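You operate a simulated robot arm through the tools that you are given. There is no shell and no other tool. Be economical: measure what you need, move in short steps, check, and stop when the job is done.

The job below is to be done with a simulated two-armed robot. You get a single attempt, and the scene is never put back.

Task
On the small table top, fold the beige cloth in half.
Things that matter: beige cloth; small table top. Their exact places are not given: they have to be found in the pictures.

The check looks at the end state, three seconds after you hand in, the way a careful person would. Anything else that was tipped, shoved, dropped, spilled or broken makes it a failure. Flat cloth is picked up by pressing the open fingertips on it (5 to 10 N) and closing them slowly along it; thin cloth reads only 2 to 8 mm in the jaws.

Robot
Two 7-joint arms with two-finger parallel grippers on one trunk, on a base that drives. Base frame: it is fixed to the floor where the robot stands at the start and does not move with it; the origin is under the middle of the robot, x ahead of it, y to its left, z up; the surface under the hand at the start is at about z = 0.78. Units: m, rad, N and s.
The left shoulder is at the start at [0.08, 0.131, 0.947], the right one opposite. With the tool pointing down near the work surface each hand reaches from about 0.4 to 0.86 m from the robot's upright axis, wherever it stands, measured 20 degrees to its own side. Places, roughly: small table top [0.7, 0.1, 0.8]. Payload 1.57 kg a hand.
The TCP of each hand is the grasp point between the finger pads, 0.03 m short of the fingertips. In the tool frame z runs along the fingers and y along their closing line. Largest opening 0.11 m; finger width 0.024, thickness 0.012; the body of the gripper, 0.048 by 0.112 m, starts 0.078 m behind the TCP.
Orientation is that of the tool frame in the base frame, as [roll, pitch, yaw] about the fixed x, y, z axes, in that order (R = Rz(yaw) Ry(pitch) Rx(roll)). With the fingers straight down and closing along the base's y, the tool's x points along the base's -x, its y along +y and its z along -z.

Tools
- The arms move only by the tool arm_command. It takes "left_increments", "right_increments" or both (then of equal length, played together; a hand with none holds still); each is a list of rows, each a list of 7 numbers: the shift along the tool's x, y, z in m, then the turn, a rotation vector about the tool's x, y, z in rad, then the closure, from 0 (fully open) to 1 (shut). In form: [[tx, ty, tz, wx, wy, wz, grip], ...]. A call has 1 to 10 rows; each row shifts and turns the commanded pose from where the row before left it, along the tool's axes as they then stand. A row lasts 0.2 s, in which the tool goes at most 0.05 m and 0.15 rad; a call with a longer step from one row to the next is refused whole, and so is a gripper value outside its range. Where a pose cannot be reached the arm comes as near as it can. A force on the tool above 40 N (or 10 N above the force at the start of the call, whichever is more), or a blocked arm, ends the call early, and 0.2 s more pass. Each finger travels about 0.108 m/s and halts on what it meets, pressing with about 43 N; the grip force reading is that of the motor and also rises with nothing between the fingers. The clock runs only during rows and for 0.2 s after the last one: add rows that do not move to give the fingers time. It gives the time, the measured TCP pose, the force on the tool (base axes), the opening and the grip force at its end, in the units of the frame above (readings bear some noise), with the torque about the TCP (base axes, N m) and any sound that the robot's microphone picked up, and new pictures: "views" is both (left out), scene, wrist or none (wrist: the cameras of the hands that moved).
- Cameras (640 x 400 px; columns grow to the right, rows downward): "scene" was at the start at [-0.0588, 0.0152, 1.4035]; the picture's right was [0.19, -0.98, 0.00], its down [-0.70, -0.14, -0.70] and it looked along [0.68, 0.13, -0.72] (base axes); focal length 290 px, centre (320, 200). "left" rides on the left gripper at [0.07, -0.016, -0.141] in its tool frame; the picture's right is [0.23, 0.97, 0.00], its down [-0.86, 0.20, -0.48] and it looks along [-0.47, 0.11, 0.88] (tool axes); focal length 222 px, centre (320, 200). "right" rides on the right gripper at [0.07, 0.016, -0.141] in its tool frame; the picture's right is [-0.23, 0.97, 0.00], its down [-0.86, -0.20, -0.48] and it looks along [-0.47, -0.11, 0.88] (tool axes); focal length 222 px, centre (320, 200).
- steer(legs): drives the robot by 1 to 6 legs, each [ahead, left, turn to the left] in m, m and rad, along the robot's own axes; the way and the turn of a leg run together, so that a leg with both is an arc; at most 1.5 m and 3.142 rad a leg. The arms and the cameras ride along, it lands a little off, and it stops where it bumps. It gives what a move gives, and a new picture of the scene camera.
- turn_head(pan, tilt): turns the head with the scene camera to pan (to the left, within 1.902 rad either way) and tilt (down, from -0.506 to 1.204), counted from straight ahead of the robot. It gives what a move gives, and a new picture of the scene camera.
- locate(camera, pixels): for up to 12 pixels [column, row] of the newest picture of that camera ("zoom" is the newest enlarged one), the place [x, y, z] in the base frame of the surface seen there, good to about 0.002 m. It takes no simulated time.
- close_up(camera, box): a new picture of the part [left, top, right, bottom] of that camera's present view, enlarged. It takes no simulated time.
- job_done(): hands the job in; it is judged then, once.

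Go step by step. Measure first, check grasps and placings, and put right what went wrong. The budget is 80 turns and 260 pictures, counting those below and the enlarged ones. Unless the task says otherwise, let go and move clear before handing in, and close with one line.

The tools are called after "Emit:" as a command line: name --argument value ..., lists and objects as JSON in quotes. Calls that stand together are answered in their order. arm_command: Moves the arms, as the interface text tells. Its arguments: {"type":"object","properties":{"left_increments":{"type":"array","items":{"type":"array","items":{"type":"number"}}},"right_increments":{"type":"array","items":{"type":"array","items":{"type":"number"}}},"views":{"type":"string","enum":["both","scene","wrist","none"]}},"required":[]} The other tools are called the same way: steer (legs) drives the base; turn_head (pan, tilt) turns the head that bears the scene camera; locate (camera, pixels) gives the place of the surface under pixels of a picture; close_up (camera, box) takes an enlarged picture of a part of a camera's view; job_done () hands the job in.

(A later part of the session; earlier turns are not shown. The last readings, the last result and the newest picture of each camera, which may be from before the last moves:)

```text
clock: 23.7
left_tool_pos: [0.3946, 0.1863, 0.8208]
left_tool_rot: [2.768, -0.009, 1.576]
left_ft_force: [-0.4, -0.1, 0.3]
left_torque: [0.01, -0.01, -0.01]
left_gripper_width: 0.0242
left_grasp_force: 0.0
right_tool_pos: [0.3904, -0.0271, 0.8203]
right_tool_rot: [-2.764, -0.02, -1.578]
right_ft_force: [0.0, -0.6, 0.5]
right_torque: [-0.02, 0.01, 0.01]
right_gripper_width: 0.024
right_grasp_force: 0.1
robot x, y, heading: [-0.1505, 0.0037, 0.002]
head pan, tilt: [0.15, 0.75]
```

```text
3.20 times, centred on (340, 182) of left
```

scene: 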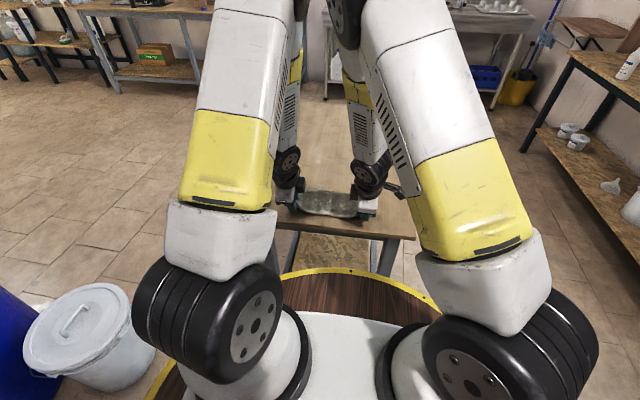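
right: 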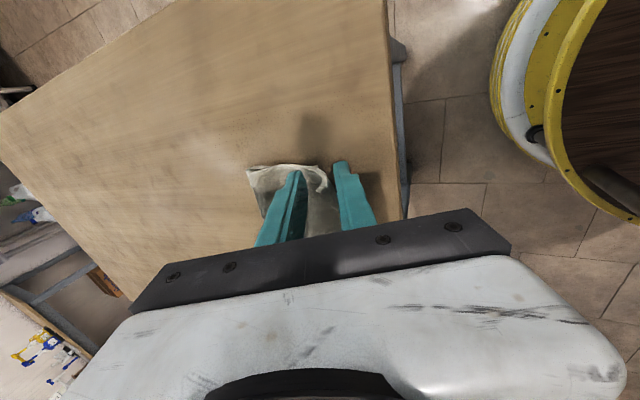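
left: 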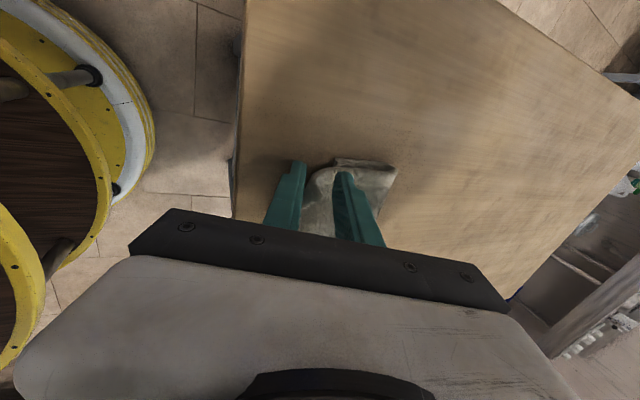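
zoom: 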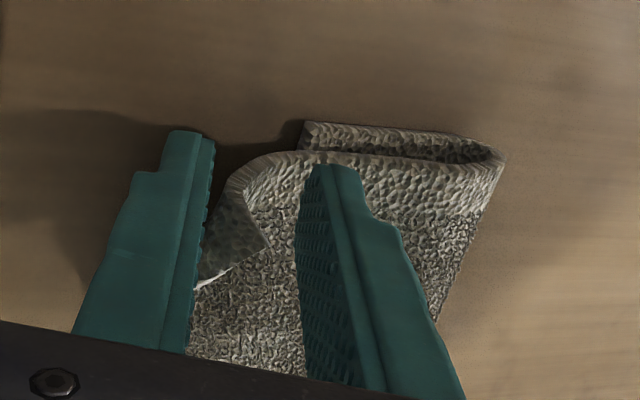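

Released; the corners are curled upward between the fingers. I'll sweep the hands slightly toward the robot so the far finger lays the flaps down toward the near edge, then rise.

Emit:
arm_command --left_increments '[[0, -0.008, -0.0037, 0, 0, 0, 0.78], [0, -0.008, -0.0037, 0, 0, 0, 0.78], [0, -0.008, -0.0037, 0, 0, 0, 0.78]]' --right_increments '[[0, 0.008, -0.0037, 0, 0, 0, 0.78], [0, 0.008, -0.0037, 0, 0, 0, 0.78], [0, 0.008, -0.0037, 0, 0, 0, 0.78]]' --views "wrist"

Emit:
close_up --camera "scene" --box '[265, 155, 393, 235]'

Emit:
close_up --camera "right" --box '[200, 120, 400, 245]'

Emit:
close_up --camera "left" --box '[240, 120, 440, 245]'

```text
clock: 24.5
left_tool_pos: [0.3683, 0.1939, 0.8263]
left_tool_rot: [2.759, -0.006, 1.596]
left_ft_force: [0.1, -1.2, -0.2]
left_torque: [-0.02, -0.02, 0.02]
left_gripper_width: 0.0242
left_grasp_force: 0.1
right_tool_pos: [0.3712, -0.0367, 0.8265]
right_tool_rot: [-2.754, -0.007, -1.606]
right_ft_force: [-0.1, 0.3, 0.1]
right_torque: [-0.01, 0.0, -0.01]
right_gripper_width: 0.0243
right_grasp_force: 0.2
robot x, y, heading: [-0.1586, -0.0007, 0.003]
head pan, tilt: [0.15, 0.75]
```

right: 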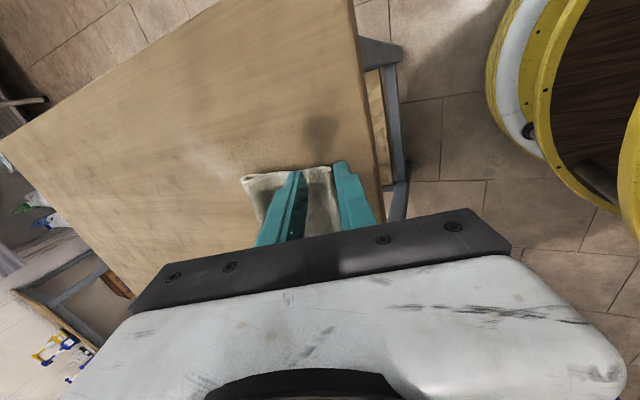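
left: 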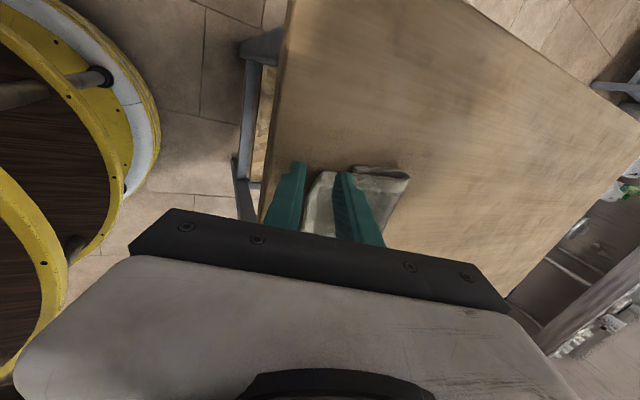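

```text
5.00 times, centred on (329, 195) of scene
```

zoom: 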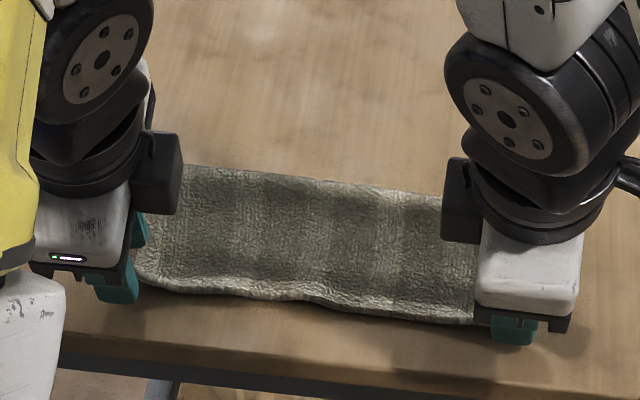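

```text
3.20 times, centred on (300, 182) of right
```

zoom: 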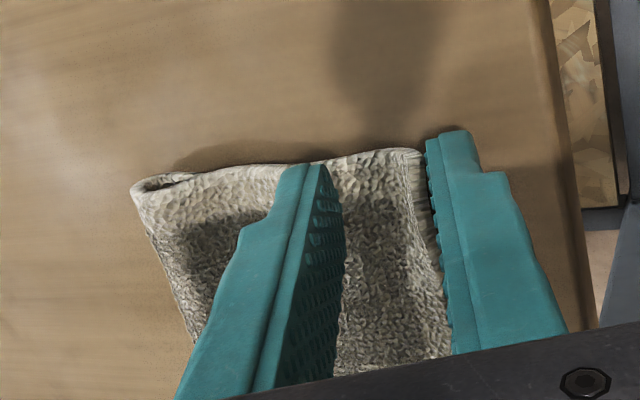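

```text
3.20 times, centred on (340, 182) of left
```

zoom: 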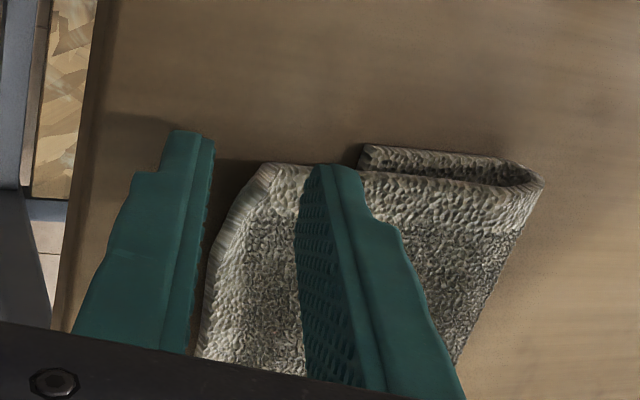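

The flaps now lie flat. I'll withdraw both hands upward along the fingers and then outward.

Emit:
arm_command --left_increments '[[0, 0, -0.015, 0, 0, 0, 0.78], [0, 0.005, -0.03, 0, 0, 0, 0.78], [0.02, 0.01, -0.04, 0.1, 0, 0, 0.78], [0.04, 0.01, -0.02, 0.1, 0, 0, 0.78], [0.045, 0, -0.01, 0.1, 0, 0, 0.78]]' --right_increments '[[0, 0, -0.015, 0, 0, 0, 0.78], [0, -0.005, -0.03, 0, 0, 0, 0.78], [0.02, -0.01, -0.04, -0.1, 0, 0, 0.78], [0.04, -0.01, -0.02, -0.1, 0, 0, 0.78], [0.045, 0, -0.01, -0.1, 0, 0, 0.78]]'

Emit:
close_up --camera "scene" --box '[265, 155, 393, 235]'

```text
clock: 25.7
left_tool_pos: [0.3507, 0.2905, 0.9406]
left_tool_rot: [3.07, -0.012, 1.579]
left_ft_force: [0.6, -0.1, -0.4]
left_torque: [-0.02, 0.0, 0.01]
left_gripper_width: 0.0242
left_grasp_force: 0.1
right_tool_pos: [0.3512, -0.1279, 0.9405]
right_tool_rot: [-3.067, -0.018, -1.576]
right_ft_force: [0.5, 0.8, -0.5]
right_torque: [-0.03, 0.0, 0.0]
right_gripper_width: 0.0242
right_grasp_force: 0.1
robot x, y, heading: [-0.1551, -0.0012, -0.005]
head pan, tilt: [0.15, 0.75]
```

scene: 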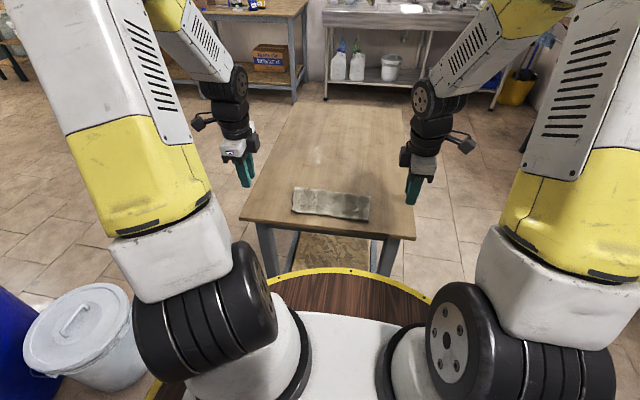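
right: 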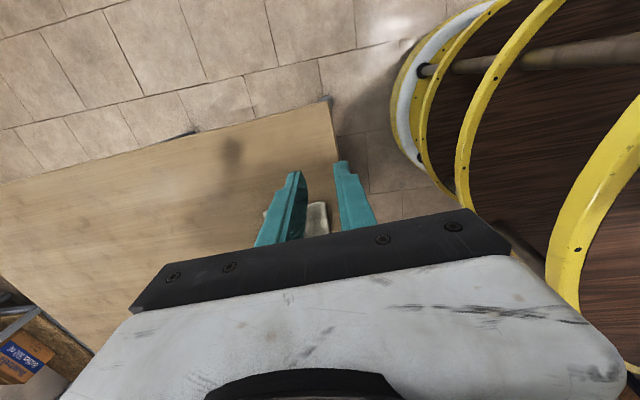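
left: 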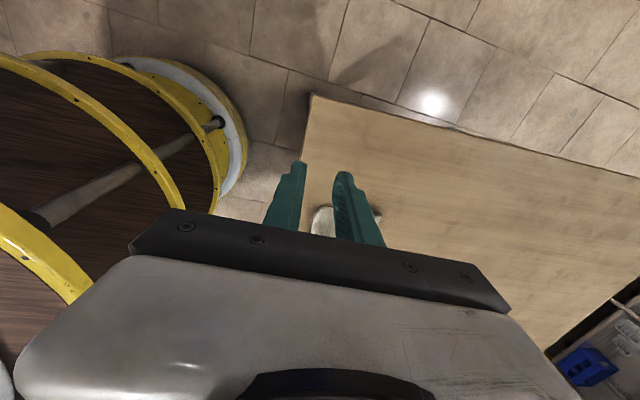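

```text
5.00 times, centred on (329, 195) of scene
```

zoom: 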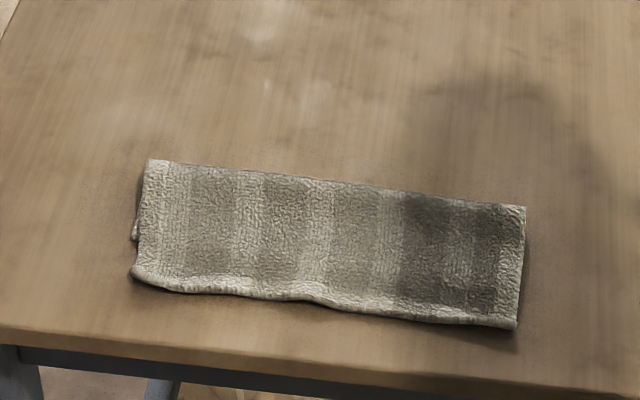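

The cloth is folded in a neat strip; a small bit of the lower layer shows at (135,235). I'll measure the overlap.

Emit:
locate --camera "zoom" --pixels '[[150, 163], [523, 210], [515, 325], [133, 272], [135, 235], [310, 297], [340, 186], [220, 288], [320, 240], [430, 317], [350, 350]]'

Emit:
close_up --camera "scene" --box '[285, 180, 333, 210]'

Emit:
close_up --camera "scene" --box '[330, 195, 378, 225]'

```text
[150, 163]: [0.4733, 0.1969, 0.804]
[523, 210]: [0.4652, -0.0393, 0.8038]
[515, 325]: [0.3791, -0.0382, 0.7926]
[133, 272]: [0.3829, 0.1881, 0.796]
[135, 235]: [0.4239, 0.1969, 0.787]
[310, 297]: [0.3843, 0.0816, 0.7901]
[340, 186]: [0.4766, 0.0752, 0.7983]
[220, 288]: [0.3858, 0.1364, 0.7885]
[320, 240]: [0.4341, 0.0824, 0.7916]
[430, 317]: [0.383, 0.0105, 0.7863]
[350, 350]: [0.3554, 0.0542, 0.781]
```

```text
13.33 times, centred on (309, 195) of scene
```

zoom: 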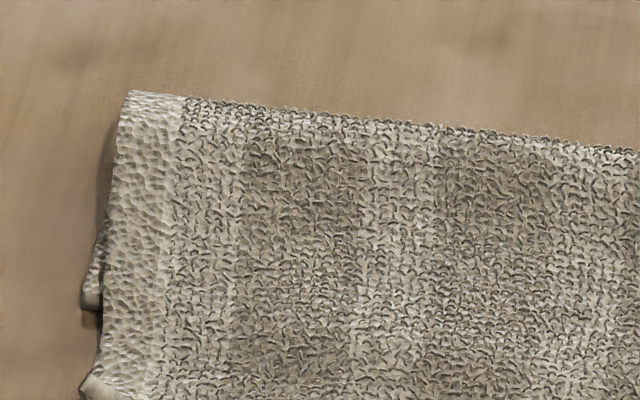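

```text
13.33 times, centred on (354, 210) of scene
```

zoom: 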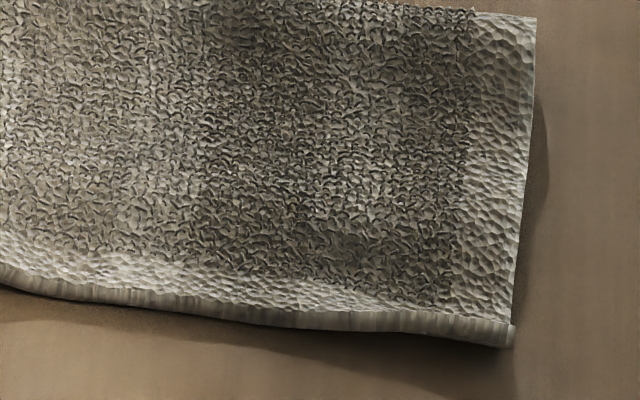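

The overlap is not right: the lower layer's left near corner is at x≈0.424 (it was dragged), while the top edge is at 0.383, and the bend bulges to z 0.804. I'll re-grasp the overhanging top edge (only one layer there) and re-lay it, so first I bring the hands over those corners.

Emit:
arm_command --left_increments '[[-0.04, 0.008, 0, 0, 0, 0, 0.727], [-0.04, 0.008, 0, 0, 0, 0, 0.727], [-0.04, 0.009, 0, 0, 0, 0, 0.727], [0, 0, 0.035, 0, 0, 0, 0.727], [0, 0, 0.035, 0, 0, 0, 0.727], [0, 0, 0.03, 0, 0, 0, 0.727]]' --right_increments '[[-0.037, -0.007, 0, 0, 0, 0, 0.727], [-0.037, -0.007, 0, 0, 0, 0, 0.727], [-0.036, -0.007, 0, 0, 0, 0, 0.727], [0, 0, 0.035, 0, 0, 0, 0.727], [0, 0, 0.035, 0, 0, 0, 0.727], [0, 0, 0.03, 0, 0, 0, 0.727]]' --views "none"

Emit:
close_up --camera "right" --box '[200, 90, 440, 240]'

Emit:
close_up --camera "left" --box '[200, 90, 440, 240]'

```text
clock: 27.1
left_tool_pos: [0.3843, 0.1734, 0.8435]
left_tool_rot: [3.067, -0.01, 1.58]
left_ft_force: [1.1, -0.6, -0.1]
left_torque: [0.02, -0.05, -0.02]
left_gripper_width: 0.0302
left_grasp_force: 0.0
right_tool_pos: [0.379, -0.0191, 0.84]
right_tool_rot: [-3.063, -0.019, -1.576]
right_ft_force: [0.1, 0.5, -0.4]
right_torque: [0.0, -0.04, 0.02]
right_gripper_width: 0.03
right_grasp_force: 0.2
robot x, y, heading: [-0.1517, -0.0015, -0.001]
head pan, tilt: [0.15, 0.75]
```

```text
2.67 times, centred on (320, 165) of right
```

zoom: 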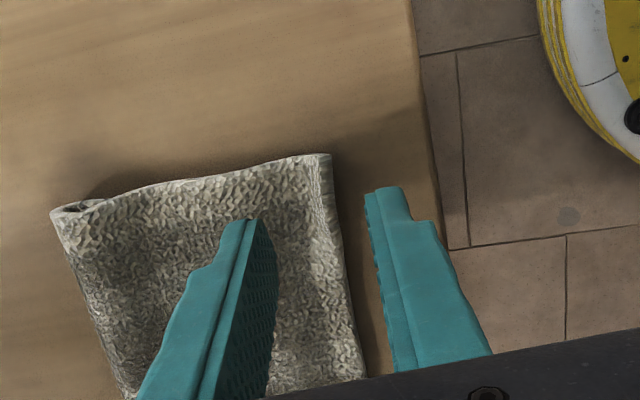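

```text
2.67 times, centred on (320, 165) of left
```

zoom: 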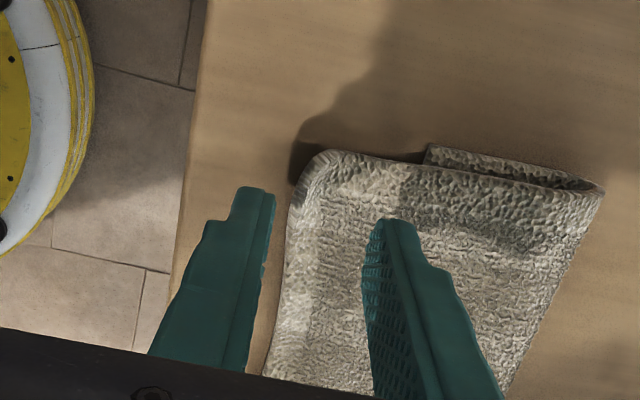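

Both jaws straddle the overhanging top edge. I'll measure the lower layer's edge at (428,150) and the bend in the left zoom.

Emit:
locate --camera "zoom" --pixels '[[429, 150], [440, 153], [603, 190], [330, 155], [290, 230], [275, 340]]'

Emit:
close_up --camera "right" --box '[210, 130, 350, 218]'

```text
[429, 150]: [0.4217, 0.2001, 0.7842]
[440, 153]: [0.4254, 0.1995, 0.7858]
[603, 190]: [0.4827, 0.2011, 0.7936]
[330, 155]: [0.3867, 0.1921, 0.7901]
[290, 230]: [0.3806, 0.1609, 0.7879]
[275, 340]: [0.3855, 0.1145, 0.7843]
```

```text
4.55 times, centred on (280, 174) of right
```

zoom: 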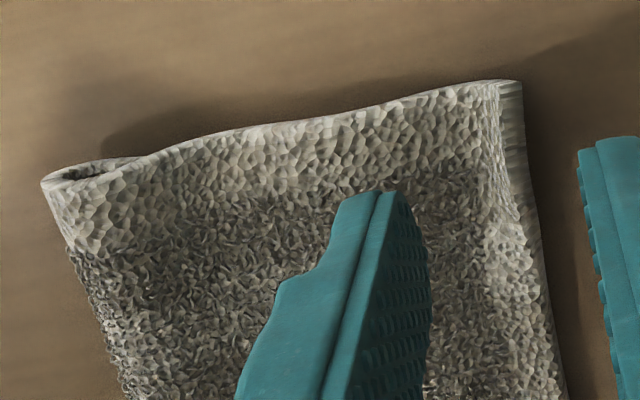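

Left lower edge is at x 0.422. Now lowering to near contact, then in fine steps.

Emit:
arm_command --left_increments '[[0, 0, 0.013, 0, 0, 0, 0.727], [0, 0, 0.012, 0, 0, 0, 0.727], [0, 0, 0.002, 0, 0, 0, 0.727], [0, 0, 0.0015, 0, 0, 0, 0.727]]' --right_increments '[[0, 0, 0.012, 0, 0, 0, 0.727], [0, 0, 0.01, 0, 0, 0, 0.727], [0, 0, 0.002, 0, 0, 0, 0.727], [0, 0, 0.0015, 0, 0, 0, 0.727]]' --views "none"

```text
clock: 28.1
left_tool_pos: [0.3882, 0.173, 0.8137]
left_tool_rot: [3.068, -0.013, 1.58]
left_ft_force: [-0.4, -1.0, 1.4]
left_torque: [0.01, -0.01, 0.01]
left_gripper_width: 0.0296
left_grasp_force: 0.1
right_tool_pos: [0.3824, -0.0218, 0.8133]
right_tool_rot: [-3.063, -0.02, -1.578]
right_ft_force: [-0.9, 0.7, 1.6]
right_torque: [-0.01, -0.02, 0.02]
right_gripper_width: 0.0296
right_grasp_force: 0.0
robot x, y, heading: [-0.1562, 0.0005, 0.003]
head pan, tilt: [0.15, 0.75]
```

Light contact (1.5 N). Pressing 1.5 mm further and closing slowly.

Emit:
arm_command --left_increments '[[0, 0, 0.0015, 0, 0, 0, 0.727], [0, 0, 0.0005, 0.03, 0, 0, 0.76], [0, 0, 0, 0, 0, 0, 0.8], [0, 0, 0, 0, 0, 0, 0.84], [0, 0, 0, 0, 0, 0, 0.88], [0, 0, 0, 0, 0, 0, 0.92], [0, 0, 0, 0, 0, 0, 0.96], [0, 0, 0, 0, 0, 0, 1], [0, 0, 0, 0, 0, 0, 1]]' --right_increments '[[0, 0, 0.0015, 0, 0, 0, 0.727], [0, 0, 0.0005, -0.03, 0, 0, 0.76], [0, 0, 0, 0, 0, 0, 0.8], [0, 0, 0, 0, 0, 0, 0.84], [0, 0, 0, 0, 0, 0, 0.88], [0, 0, 0, 0, 0, 0, 0.92], [0, 0, 0, 0, 0, 0, 0.96], [0, 0, 0, 0, 0, 0, 1], [0, 0, 0, 0, 0, 0, 1]]' --views "none"

Emit:
close_up --camera "right" --box '[200, 90, 440, 240]'

Emit:
close_up --camera "left" --box '[200, 90, 440, 240]'

```text
clock: 30.1
left_tool_pos: [0.3886, 0.1721, 0.8116]
left_tool_rot: [3.094, -0.011, 1.577]
left_ft_force: [5.9, -2.0, 25.3]
left_torque: [-0.03, -0.29, -0.01]
left_gripper_width: 0.0046
left_grasp_force: 24.9
right_tool_pos: [0.382, -0.0219, 0.8117]
right_tool_rot: [-3.091, -0.02, -1.577]
right_ft_force: [7.2, 1.2, 29.8]
right_torque: [0.14, -0.57, -0.02]
right_gripper_width: 0.0026
right_grasp_force: 24.1
robot x, y, heading: [-0.1549, 0.0013, 0.002]
head pan, tilt: [0.15, 0.75]
```

```text
2.67 times, centred on (320, 165) of right
```

zoom: 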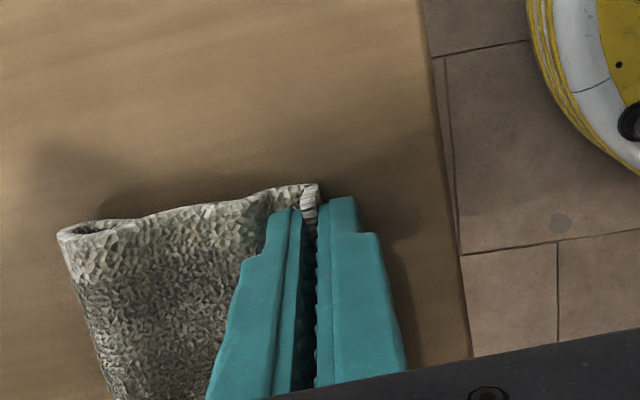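

```text
2.67 times, centred on (320, 165) of left
```

zoom: 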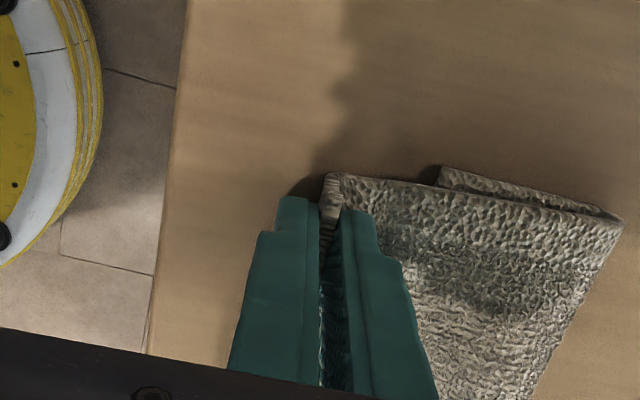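

Both jaws hold the top edge only (4.6 and 2.6 mm). I'll lift it and swing it back above the intended fold line so the lower layer can settle flat.

Emit:
arm_command --left_increments '[[0, 0.0168, -0.0343, 0, 0, 0, 1], [0, 0.0314, -0.0265, 0, 0, 0, 1], [0, 0.0309, -0.0165, 0, 0, 0, 1], [0, 0.0302, -0.0025, 0, 0, 0, 1], [0, 0, 0, 0, 0, 0, 1]]' --right_increments '[[0, -0.0168, -0.0343, 0, 0, 0, 1], [0, -0.0314, -0.0265, 0, 0, 0, 1], [0, -0.0309, -0.0165, 0, 0, 0, 1], [0, -0.0302, -0.0025, 0, 0, 0, 1], [0, 0, 0, 0, 0, 0, 1]]' --views "wrist"

Emit:
close_up --camera "scene" --box '[265, 155, 393, 235]'

```text
clock: 31.3
left_tool_pos: [0.4942, 0.1726, 0.8951]
left_tool_rot: [3.098, -0.01, 1.579]
left_ft_force: [-0.1, -0.1, -0.1]
left_torque: [0.02, 0.0, 0.03]
left_gripper_width: 0.003
left_grasp_force: 24.3
right_tool_pos: [0.4864, -0.0215, 0.8974]
right_tool_rot: [-3.093, -0.018, -1.579]
right_ft_force: [0.1, -0.3, 0.2]
right_torque: [0.01, 0.01, -0.02]
right_gripper_width: 0.0026
right_grasp_force: 23.7
robot x, y, heading: [-0.1536, 0.0028, 0.004]
head pan, tilt: [0.15, 0.75]
```

right: 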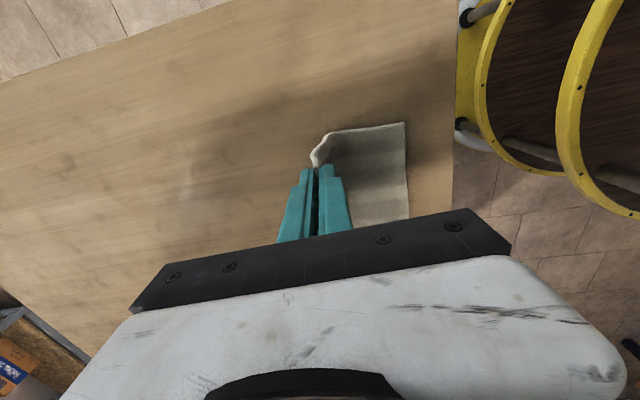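
left: 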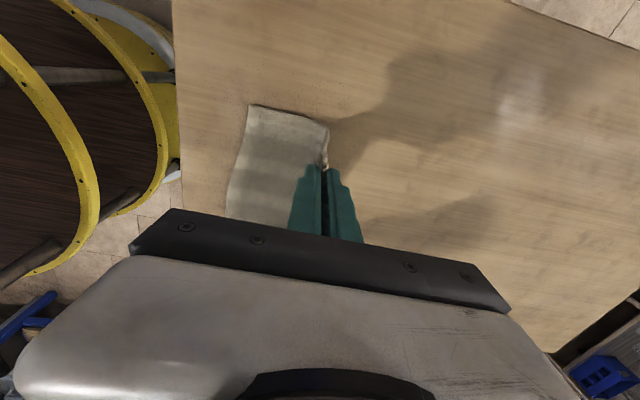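

```text
5.00 times, centred on (329, 195) of scene
```

zoom: 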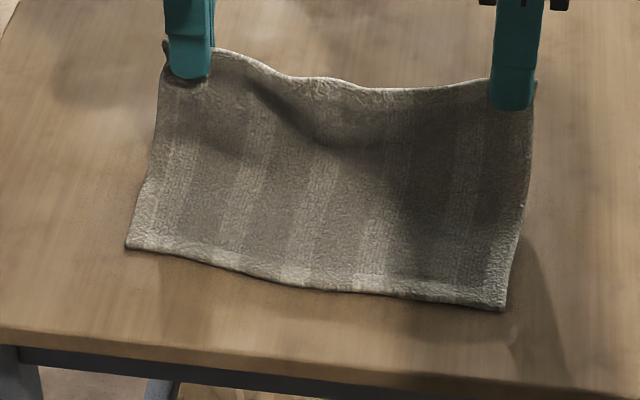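

Emit:
locate --camera "zoom" --pixels '[[130, 245], [503, 306], [210, 262], [350, 288], [148, 180], [527, 200], [300, 270], [320, 200], [320, 150], [240, 60]]'

```text
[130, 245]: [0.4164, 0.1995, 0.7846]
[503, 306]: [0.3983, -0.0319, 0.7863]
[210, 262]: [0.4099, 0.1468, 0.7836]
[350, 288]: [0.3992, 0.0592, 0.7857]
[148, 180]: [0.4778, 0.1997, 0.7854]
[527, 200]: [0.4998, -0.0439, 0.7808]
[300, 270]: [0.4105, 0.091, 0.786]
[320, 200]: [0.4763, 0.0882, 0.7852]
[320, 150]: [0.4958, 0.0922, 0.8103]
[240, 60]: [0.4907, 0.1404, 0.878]
```

The lower layer now lies flat, near edge at x 0.416 (left) to 0.398 (right). I'll lay the top back so its edge matches that line, with a slight widening to remove sag.

Emit:
arm_command --left_increments '[[0.002, -0.028, 0.004, -0.075, 0, 0, 1], [0.002, -0.0268, 0.0144, -0.1, 0, 0, 1], [0.002, -0.0226, 0.0151, -0.09, 0, 0, 1], [0, -0.013, 0.0131, -0.05, 0, 0, 1]]' --right_increments '[[0.002, 0.0305, 0.0063, 0.075, 0, 0, 1], [0.002, 0.0293, 0.0144, 0.1, 0, 0, 1], [0.002, 0.0251, 0.0151, 0.09, 0, 0, 1], [0, 0.0155, 0.0131, 0.05, 0, 0, 1]]' --views "none"

Emit:
close_up --camera "scene" --box '[265, 155, 393, 235]'

Emit:
close_up --camera "left" --box '[200, 90, 440, 240]'

Emit:
close_up --camera "right" --box '[200, 90, 440, 240]'

```text
clock: 32.3
left_tool_pos: [0.4149, 0.1766, 0.8375]
left_tool_rot: [2.781, -0.007, 1.575]
left_ft_force: [-0.8, -2.5, -0.2]
left_torque: [-0.03, 0.05, -0.03]
left_gripper_width: 0.0028
left_grasp_force: 24.4
right_tool_pos: [0.3965, -0.0263, 0.8327]
right_tool_rot: [-2.777, -0.018, -1.576]
right_ft_force: [-0.3, 3.3, 0.5]
right_torque: [0.1, 0.08, 0.07]
right_gripper_width: 0.0026
right_grasp_force: 23.1
robot x, y, heading: [-0.1571, -0.0003, -0.001]
head pan, tilt: [0.15, 0.75]
```

```text
5.00 times, centred on (329, 195) of scene
```

zoom: 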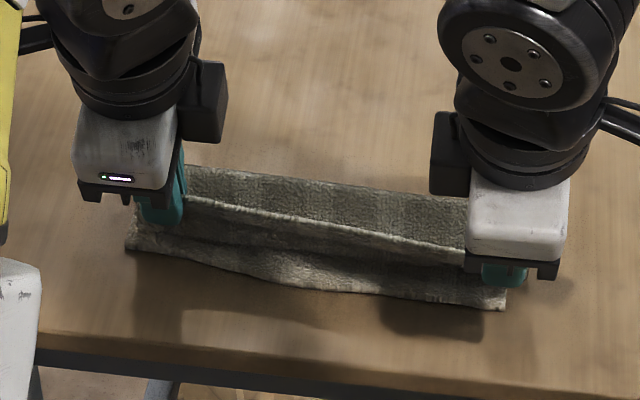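

```text
2.67 times, centred on (320, 165) of left
```

zoom: 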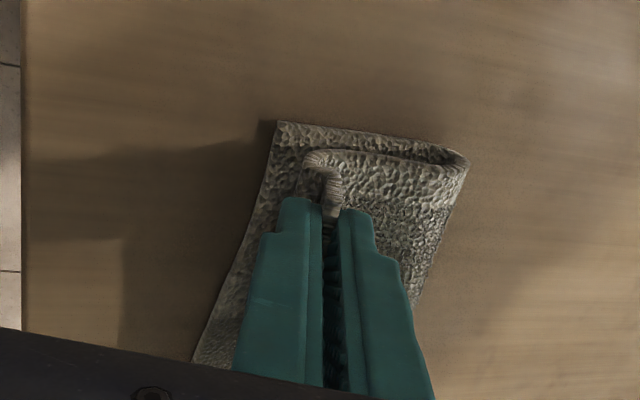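

```text
2.67 times, centred on (320, 165) of right
```

zoom: 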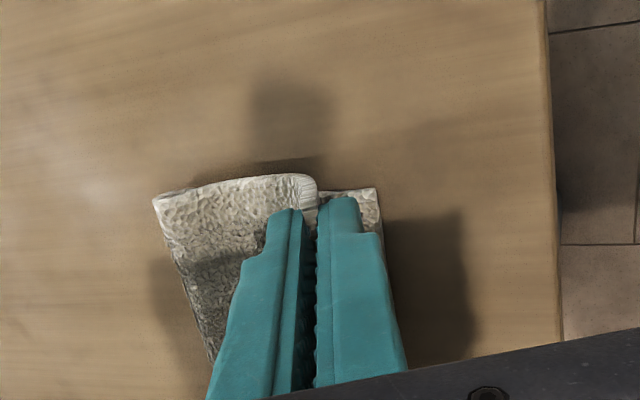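

Both layers look good; the lower edge is still in place and about 15 mm beyond the tips. I'll lower the last bit and open gently.

Emit:
arm_command --left_increments '[[0, -0.0048, 0.0115, 0, 0, 0, 1], [0, 0, 0.002, 0, 0, 0, 1], [0, 0, 0, 0, 0, 0, 0.93], [0, 0, 0, 0, 0, 0, 0.88], [0, 0, 0, 0, 0, 0, 0.83], [0, 0, 0, 0, 0, 0, 0.8], [0, 0, 0, 0, 0, 0, 0.8]]' --right_increments '[[0, 0.0048, 0.008, 0, 0, 0, 1], [0, 0, 0.002, 0, 0, 0, 1], [0, 0, 0, 0, 0, 0, 0.93], [0, 0, 0, 0, 0, 0, 0.88], [0, 0, 0, 0, 0, 0, 0.83], [0, 0, 0, 0, 0, 0, 0.8], [0, 0, 0, 0, 0, 0, 0.8]]' --views "none"

Emit:
close_up --camera "scene" --box '[265, 155, 393, 235]'

Emit:
close_up --camera "left" --box '[200, 90, 440, 240]'

Emit:
close_up --camera "right" --box '[200, 90, 440, 240]'

```text
clock: 33.9
left_tool_pos: [0.4134, 0.1793, 0.8228]
left_tool_rot: [2.781, -0.012, 1.579]
left_ft_force: [0.4, -0.6, -0.7]
left_torque: [0.03, -0.04, 0.0]
left_gripper_width: 0.0221
left_grasp_force: 0.1
right_tool_pos: [0.3969, -0.028, 0.8233]
right_tool_rot: [-2.779, -0.02, -1.577]
right_ft_force: [0.3, 0.0, 0.1]
right_torque: [0.01, -0.03, 0.02]
right_gripper_width: 0.0221
right_grasp_force: 0.0
robot x, y, heading: [-0.1534, -0.0001, 0.004]
head pan, tilt: [0.15, 0.75]
```

```text
5.00 times, centred on (329, 195) of scene
```

zoom: 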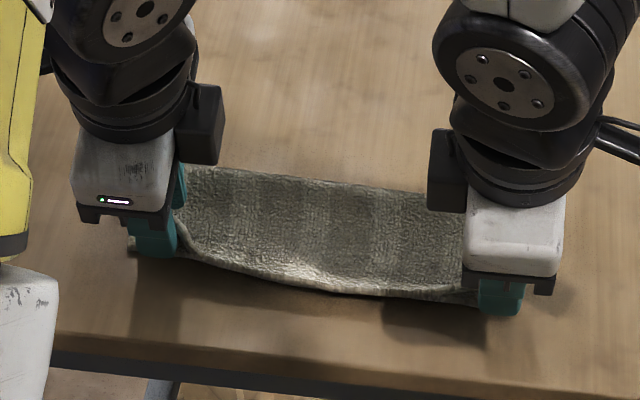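

```text
2.67 times, centred on (320, 165) of left
```

zoom: 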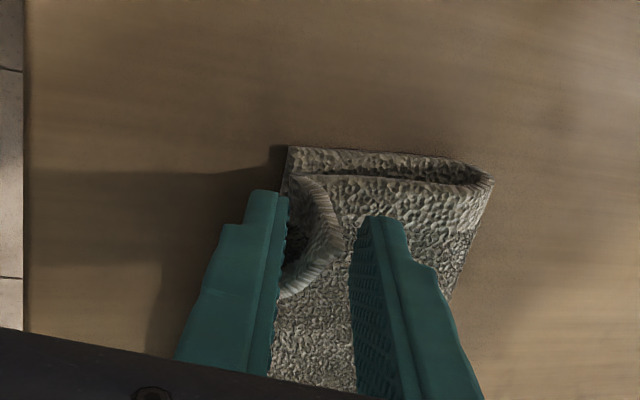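

```text
2.67 times, centred on (320, 165) of right
```

zoom: 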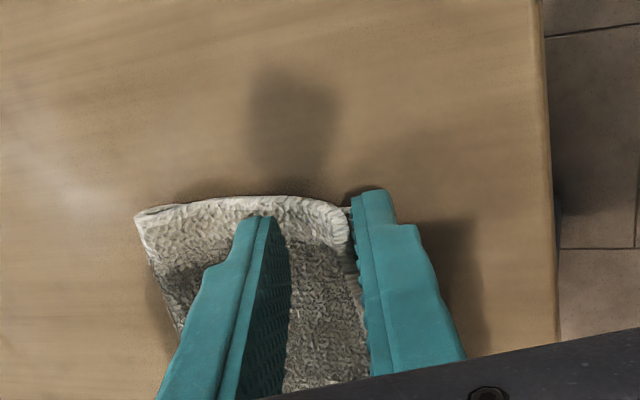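

The left corner is curled up on the near finger; the right is nearly flat. I'll raise 3 mm and sweep toward the robot as before to unroll.

Emit:
arm_command --left_increments '[[0, 0.001, -0.0028, 0, 0, 0, 0.8], [0, -0.0073, -0.0033, 0, 0, 0, 0.8], [0, -0.0073, -0.0033, 0, 0, 0, 0.8], [0, -0.0073, -0.0033, 0, 0, 0, 0.8]]' --right_increments '[[0, -0.001, -0.0028, 0, 0, 0, 0.8], [0, 0.006, -0.003, 0, 0, 0, 0.8], [0, 0.006, -0.003, 0, 0, 0, 0.8], [0, 0.005, -0.003, 0, 0, 0, 0.8]]' --views "none"

Emit:
close_up --camera "scene" --box '[265, 155, 393, 235]'

Emit:
close_up --camera "left" --box '[200, 90, 440, 240]'

Emit:
close_up --camera "right" --box '[200, 90, 440, 240]'

```text
clock: 34.9
left_tool_pos: [0.3907, 0.1781, 0.8266]
left_tool_rot: [2.781, -0.009, 1.578]
left_ft_force: [-0.2, 0.4, 0.3]
left_torque: [0.02, 0.01, -0.04]
left_gripper_width: 0.0219
left_grasp_force: 0.1
right_tool_pos: [0.376, -0.0284, 0.8288]
right_tool_rot: [-2.778, -0.021, -1.577]
right_ft_force: [0.6, 0.1, 1.2]
right_torque: [-0.02, -0.01, 0.02]
right_gripper_width: 0.0218
right_grasp_force: 0.1
robot x, y, heading: [-0.1576, 0.0023, -0.001]
head pan, tilt: [0.15, 0.75]
```

```text
5.00 times, centred on (329, 195) of scene
```

zoom: 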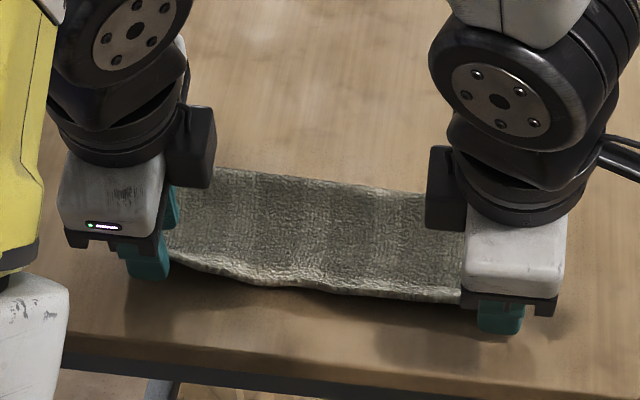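

```text
2.67 times, centred on (320, 165) of left
```

zoom: 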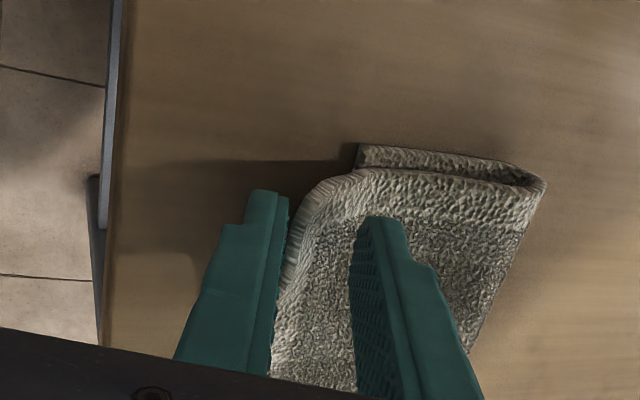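

```text
2.67 times, centred on (320, 165) of right
```

zoom: 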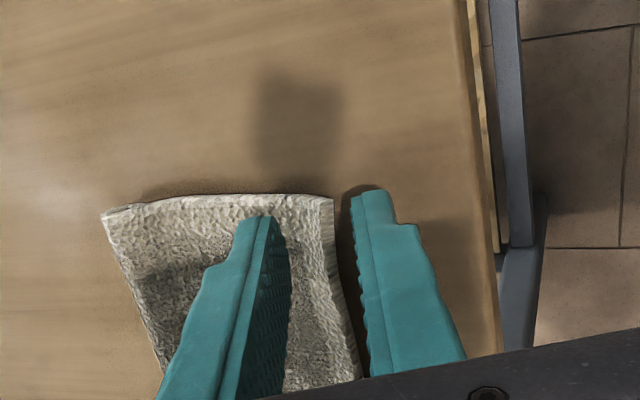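

Both corners are unrolled. Withdrawing up and out, then measuring.

Emit:
arm_command --left_increments '[[0, 0, -0.015, 0, 0, 0, 0.78], [0, 0.005, -0.03, 0, 0, 0, 0.78], [0.02, 0.01, -0.04, 0.1, 0, 0, 0.78], [0.04, 0.01, -0.02, 0.1, 0, 0, 0.78], [0.045, 0, -0.01, 0.1, 0, 0, 0.78]]' --right_increments '[[0, 0, -0.015, 0, 0, 0, 0.78], [0, -0.005, -0.03, 0, 0, 0, 0.78], [0.02, -0.01, -0.04, -0.1, 0, 0, 0.78], [0.04, -0.01, -0.02, -0.1, 0, 0, 0.78], [0.045, 0, -0.01, -0.1, 0, 0, 0.78]]' --views "none"

Emit:
close_up --camera "scene" --box '[281, 170, 377, 230]'

```text
clock: 36.1
left_tool_pos: [0.3786, 0.2845, 0.9454]
left_tool_rot: [3.082, -0.009, 1.577]
left_ft_force: [0.2, 0.2, 0.7]
left_torque: [0.04, -0.01, -0.01]
left_gripper_width: 0.0242
left_grasp_force: 0.0
right_tool_pos: [0.3634, -0.1298, 0.9491]
right_tool_rot: [-3.081, -0.02, -1.577]
right_ft_force: [-0.2, -0.1, 0.4]
right_torque: [0.03, 0.02, 0.02]
right_gripper_width: 0.0241
right_grasp_force: 0.0
robot x, y, heading: [-0.1538, 0.0041, 0.003]
head pan, tilt: [0.15, 0.75]
```

```text
6.67 times, centred on (329, 200) of scene
```

zoom: 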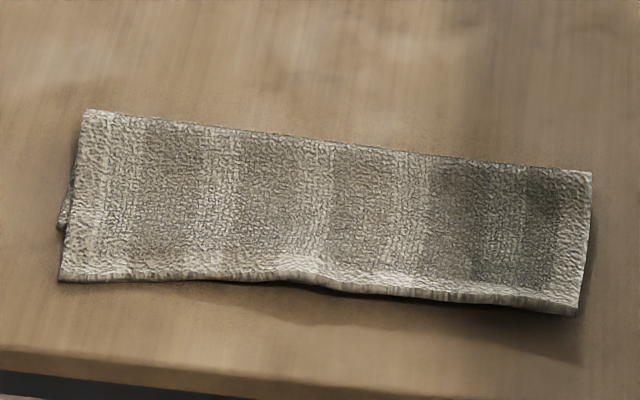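

Emit:
locate --camera "zoom" --pixels '[[84, 112], [590, 174], [577, 313], [61, 280], [62, 225], [300, 278], [340, 148], [200, 278], [320, 210], [450, 296], [130, 150], [560, 200]]'

```text
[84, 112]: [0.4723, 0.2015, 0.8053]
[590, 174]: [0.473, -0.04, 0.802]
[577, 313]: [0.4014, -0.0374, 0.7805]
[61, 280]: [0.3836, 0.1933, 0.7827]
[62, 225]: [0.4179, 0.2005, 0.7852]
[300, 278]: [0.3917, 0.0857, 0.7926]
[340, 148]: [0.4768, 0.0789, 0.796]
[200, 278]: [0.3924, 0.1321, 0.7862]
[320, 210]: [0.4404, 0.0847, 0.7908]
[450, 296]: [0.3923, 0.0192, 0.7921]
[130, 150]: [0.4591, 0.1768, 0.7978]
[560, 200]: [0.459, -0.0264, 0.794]
```

The right side is aligned within about 1 cm, but the left top corner (0.384) overhangs the lower one (0.418) by 3.4 cm. I'll re-grasp only the left top edge, shallower this time, and shift it back.

Emit:
arm_command --left_increments '[[-0.038, 0.002, 0, 0, 0, 0, 0.836], [-0.038, 0.002, 0, 0, 0, 0, 0.836], [-0.0365, 0.0015, 0, 0, 0, 0, 0.836], [0, 0, 0.04, 0, 0, 0, 0.836], [0, 0, 0.04, 0, 0, 0, 0.836], [0, 0, 0.035, 0, 0, 0, 0.836], [0, 0, 0.01, 0, 0, 0, 0.836]]' --views "none"

Emit:
close_up --camera "left" --box '[200, 90, 440, 240]'

```text
clock: 37.7
left_tool_pos: [0.3888, 0.1709, 0.8187]
left_tool_rot: [3.081, -0.012, 1.577]
left_ft_force: [1.0, 0.0, 0.1]
left_torque: [-0.03, 0.0, 0.02]
left_gripper_width: 0.0182
left_grasp_force: 0.1
right_tool_pos: [0.3638, -0.129, 0.9484]
right_tool_rot: [-3.079, -0.021, -1.577]
right_ft_force: [-0.1, 0.2, 0.1]
right_torque: [-0.03, 0.0, -0.04]
right_gripper_width: 0.0242
right_grasp_force: 0.0
robot x, y, heading: [-0.1552, 0.0012, 0.008]
head pan, tilt: [0.15, 0.75]
```

```text
2.67 times, centred on (320, 165) of left
```

zoom: 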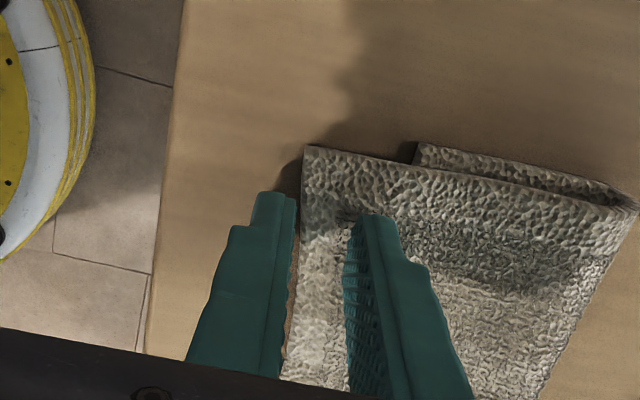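

The near finger is right at the edge. Pressing down and closing slowly.

Emit:
arm_command --left_increments '[[0, 0, 0.004, 0, 0, 0, 0.836], [0, 0, 0.002, 0, 0, 0, 0.836], [0, 0, 0.0012, 0, 0, 0, 0.836], [0, 0, 0, 0, 0, 0, 0.87], [0, 0, 0, 0, 0, 0, 0.9], [0, 0, 0, 0, 0, 0, 0.93], [0, 0, 0, 0, 0, 0, 0.96], [0, 0, 0, 0, 0, 0, 1], [0, 0, 0, 0, 0, 0, 1]]' --views "none"

Emit:
close_up --camera "left" --box '[200, 90, 440, 240]'

```text
clock: 39.7
left_tool_pos: [0.3897, 0.1727, 0.8137]
left_tool_rot: [3.082, -0.01, 1.578]
left_ft_force: [2.0, -0.4, 13.3]
left_torque: [0.01, -0.15, -0.09]
left_gripper_width: 0.0036
left_grasp_force: 24.5
right_tool_pos: [0.3639, -0.1298, 0.9488]
right_tool_rot: [-3.078, -0.021, -1.578]
right_ft_force: [-0.3, 0.1, 0.5]
right_torque: [0.01, 0.0, 0.01]
right_gripper_width: 0.0242
right_grasp_force: 0.1
robot x, y, heading: [-0.1538, 0.0022, 0.001]
head pan, tilt: [0.15, 0.75]
```

```text
2.67 times, centred on (320, 165) of left
```

zoom: 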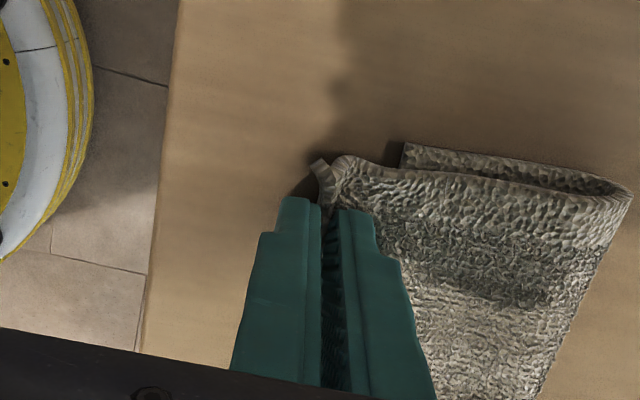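

The left top edge is held (3.6 mm). I'll lift it, shift it back, and re-lay it with the tips ending near x 0.430.

Emit:
arm_command --left_increments '[[0, 0.0218, -0.0288, 0, 0, 0, 1], [0, 0.0368, -0.0279, 0, 0, 0, 1], [0, 0.0203, -0.0038, 0, 0, 0, 1], [0, 0, 0, 0, 0, 0, 1], [0, -0.0268, 0.0177, -0.14, 0, 0, 1], [0, -0.02, 0.0194, -0.13, 0, 0, 1], [0, -0.0074, 0.0094, -0.03, 0, 0, 1], [0, 0, 0, 0, 0, 0, 1]]' --views "none"

Emit:
close_up --camera "left" --box '[200, 90, 440, 240]'

Emit:
close_up --camera "scene" --box '[265, 155, 393, 235]'

```text
clock: 41.5
left_tool_pos: [0.4205, 0.1706, 0.8217]
left_tool_rot: [2.781, -0.011, 1.578]
left_ft_force: [-0.6, -0.2, 0.0]
left_torque: [0.01, 0.05, 0.01]
left_gripper_width: 0.0029
left_grasp_force: 24.2
right_tool_pos: [0.3635, -0.1294, 0.9481]
right_tool_rot: [-3.079, -0.022, -1.576]
right_ft_force: [-0.4, -0.2, 0.3]
right_torque: [-0.05, 0.02, 0.01]
right_gripper_width: 0.0246
right_grasp_force: 0.1
robot x, y, heading: [-0.1553, -0.0002, -0.001]
head pan, tilt: [0.15, 0.75]
```

```text
2.67 times, centred on (320, 165) of left
```

zoom: 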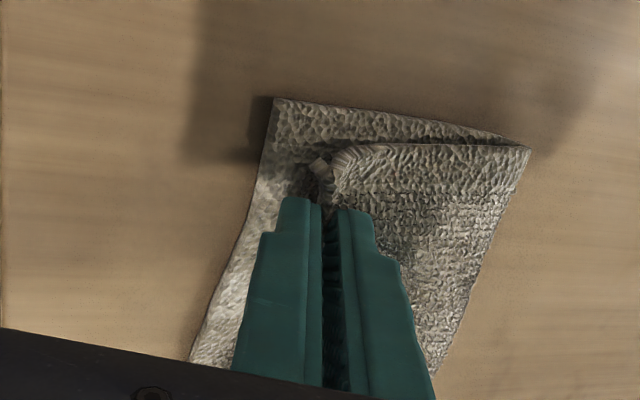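

```text
5.00 times, centred on (329, 195) of scene
```

zoom: 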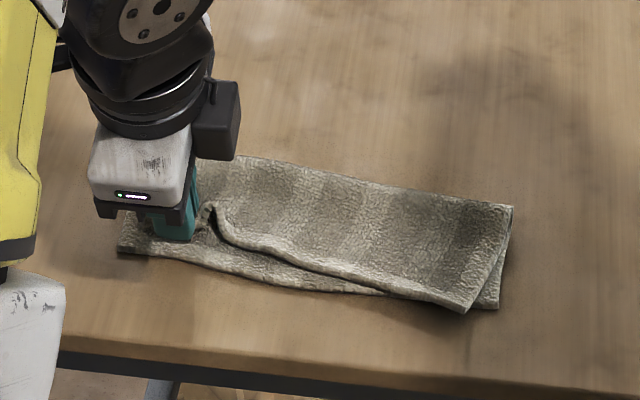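

The left is shifted back nicely, but the top layer's right corner swung to (465,312) away from the lower corner (497,307). I'll measure these, keeping the left hold.

Emit:
locate --camera "zoom" --pixels '[[465, 311], [497, 306], [512, 208], [430, 297], [380, 286], [120, 247], [500, 260], [300, 265], [240, 160], [460, 260]]'

Emit:
close_up --camera "scene" --box '[329, 185, 377, 215]'

```text
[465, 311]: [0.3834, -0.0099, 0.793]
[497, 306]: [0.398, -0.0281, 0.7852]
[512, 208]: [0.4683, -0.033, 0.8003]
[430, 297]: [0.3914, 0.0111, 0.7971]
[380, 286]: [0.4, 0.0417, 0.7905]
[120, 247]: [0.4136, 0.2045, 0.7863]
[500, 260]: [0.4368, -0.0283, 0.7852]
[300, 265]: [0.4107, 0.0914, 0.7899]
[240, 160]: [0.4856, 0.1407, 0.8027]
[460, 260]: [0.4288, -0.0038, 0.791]
```

```text
13.33 times, centred on (353, 200) of scene
```

zoom: 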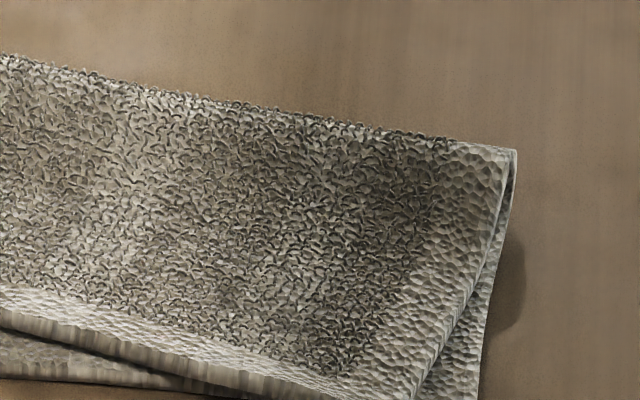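

The top right corner must move by (+0.015, −0.018). I'll bring the right hand to that edge near y≈0.007.

Emit:
arm_command --right_increments '[[-0.034, -0.005, 0, 0, 0, 0, 0.873], [-0.034, -0.005, 0, 0, 0, 0, 0.873], [-0.034, -0.005, 0, 0, 0, 0, 0.873], [-0.034, -0.0045, 0, 0, 0, 0, 0.873], [0, 0, 0.04, 0, 0, 0, 0.873], [0, 0, 0.04, 0, 0, 0, 0.873], [0, 0, 0.04, 0, 0, 0, 0.873], [0, 0, 0.006, 0, 0, 0, 0.873]]' --views "none"

Emit:
close_up --camera "right" --box '[200, 90, 440, 240]'

```text
clock: 43.3
left_tool_pos: [0.4208, 0.1723, 0.822]
left_tool_rot: [2.782, -0.011, 1.578]
left_ft_force: [-0.3, 0.8, 1.0]
left_torque: [-0.02, 0.07, 0.02]
left_gripper_width: 0.0032
left_grasp_force: 24.3
right_tool_pos: [0.39, 0.0021, 0.8203]
right_tool_rot: [-3.079, -0.019, -1.577]
right_ft_force: [0.5, 0.6, 1.0]
right_torque: [0.02, 0.02, 0.01]
right_gripper_width: 0.0141
right_grasp_force: 0.1
robot x, y, heading: [-0.1539, -0.0025, 0.002]
head pan, tilt: [0.15, 0.75]
```

```text
2.67 times, centred on (320, 165) of right
```

zoom: 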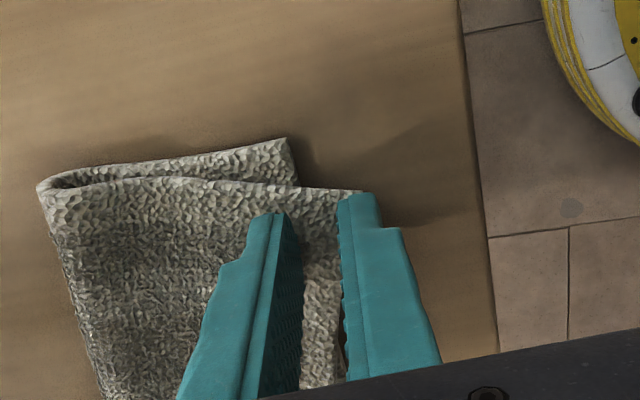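

The near finger is about on the cloth edge; I'll shift 5 mm toward the robot, then press and close.

Emit:
arm_command --right_increments '[[0, 0.005, 0, 0, 0, 0, 0.86], [0, 0, 0.004, 0, 0, 0, 0.86], [0, 0, 0.002, 0, 0, 0, 0.86], [0, 0, 0.0015, 0, 0, 0, 0.86], [0, 0, 0, 0, 0, 0, 0.89], [0, 0, 0, 0, 0, 0, 0.92], [0, 0, 0, 0, 0, 0, 0.95], [0, 0, 0, 0, 0, 0, 1], [0, 0, 0, 0, 0, 0, 1]]' --views "none"

Emit:
close_up --camera "right" --box '[200, 90, 440, 240]'

```text
clock: 45.3
left_tool_pos: [0.4212, 0.171, 0.8217]
left_tool_rot: [2.782, -0.01, 1.578]
left_ft_force: [0.4, 0.4, -0.6]
left_torque: [0.01, 0.09, 0.0]
left_gripper_width: 0.0027
left_grasp_force: 24.2
right_tool_pos: [0.3882, 0.0018, 0.8136]
right_tool_rot: [-3.076, -0.019, -1.577]
right_ft_force: [9.5, -0.5, 33.4]
right_torque: [0.02, -0.5, 0.0]
right_gripper_width: 0.0001
right_grasp_force: 21.2
robot x, y, heading: [-0.1561, -0.0001, 0.002]
head pan, tilt: [0.15, 0.75]
```

```text
2.67 times, centred on (320, 165) of right
```

zoom: 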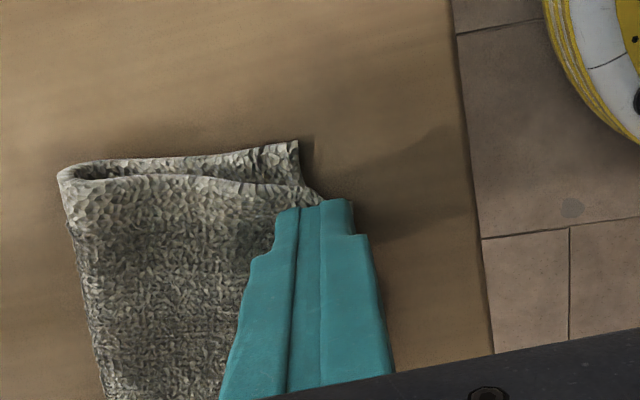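

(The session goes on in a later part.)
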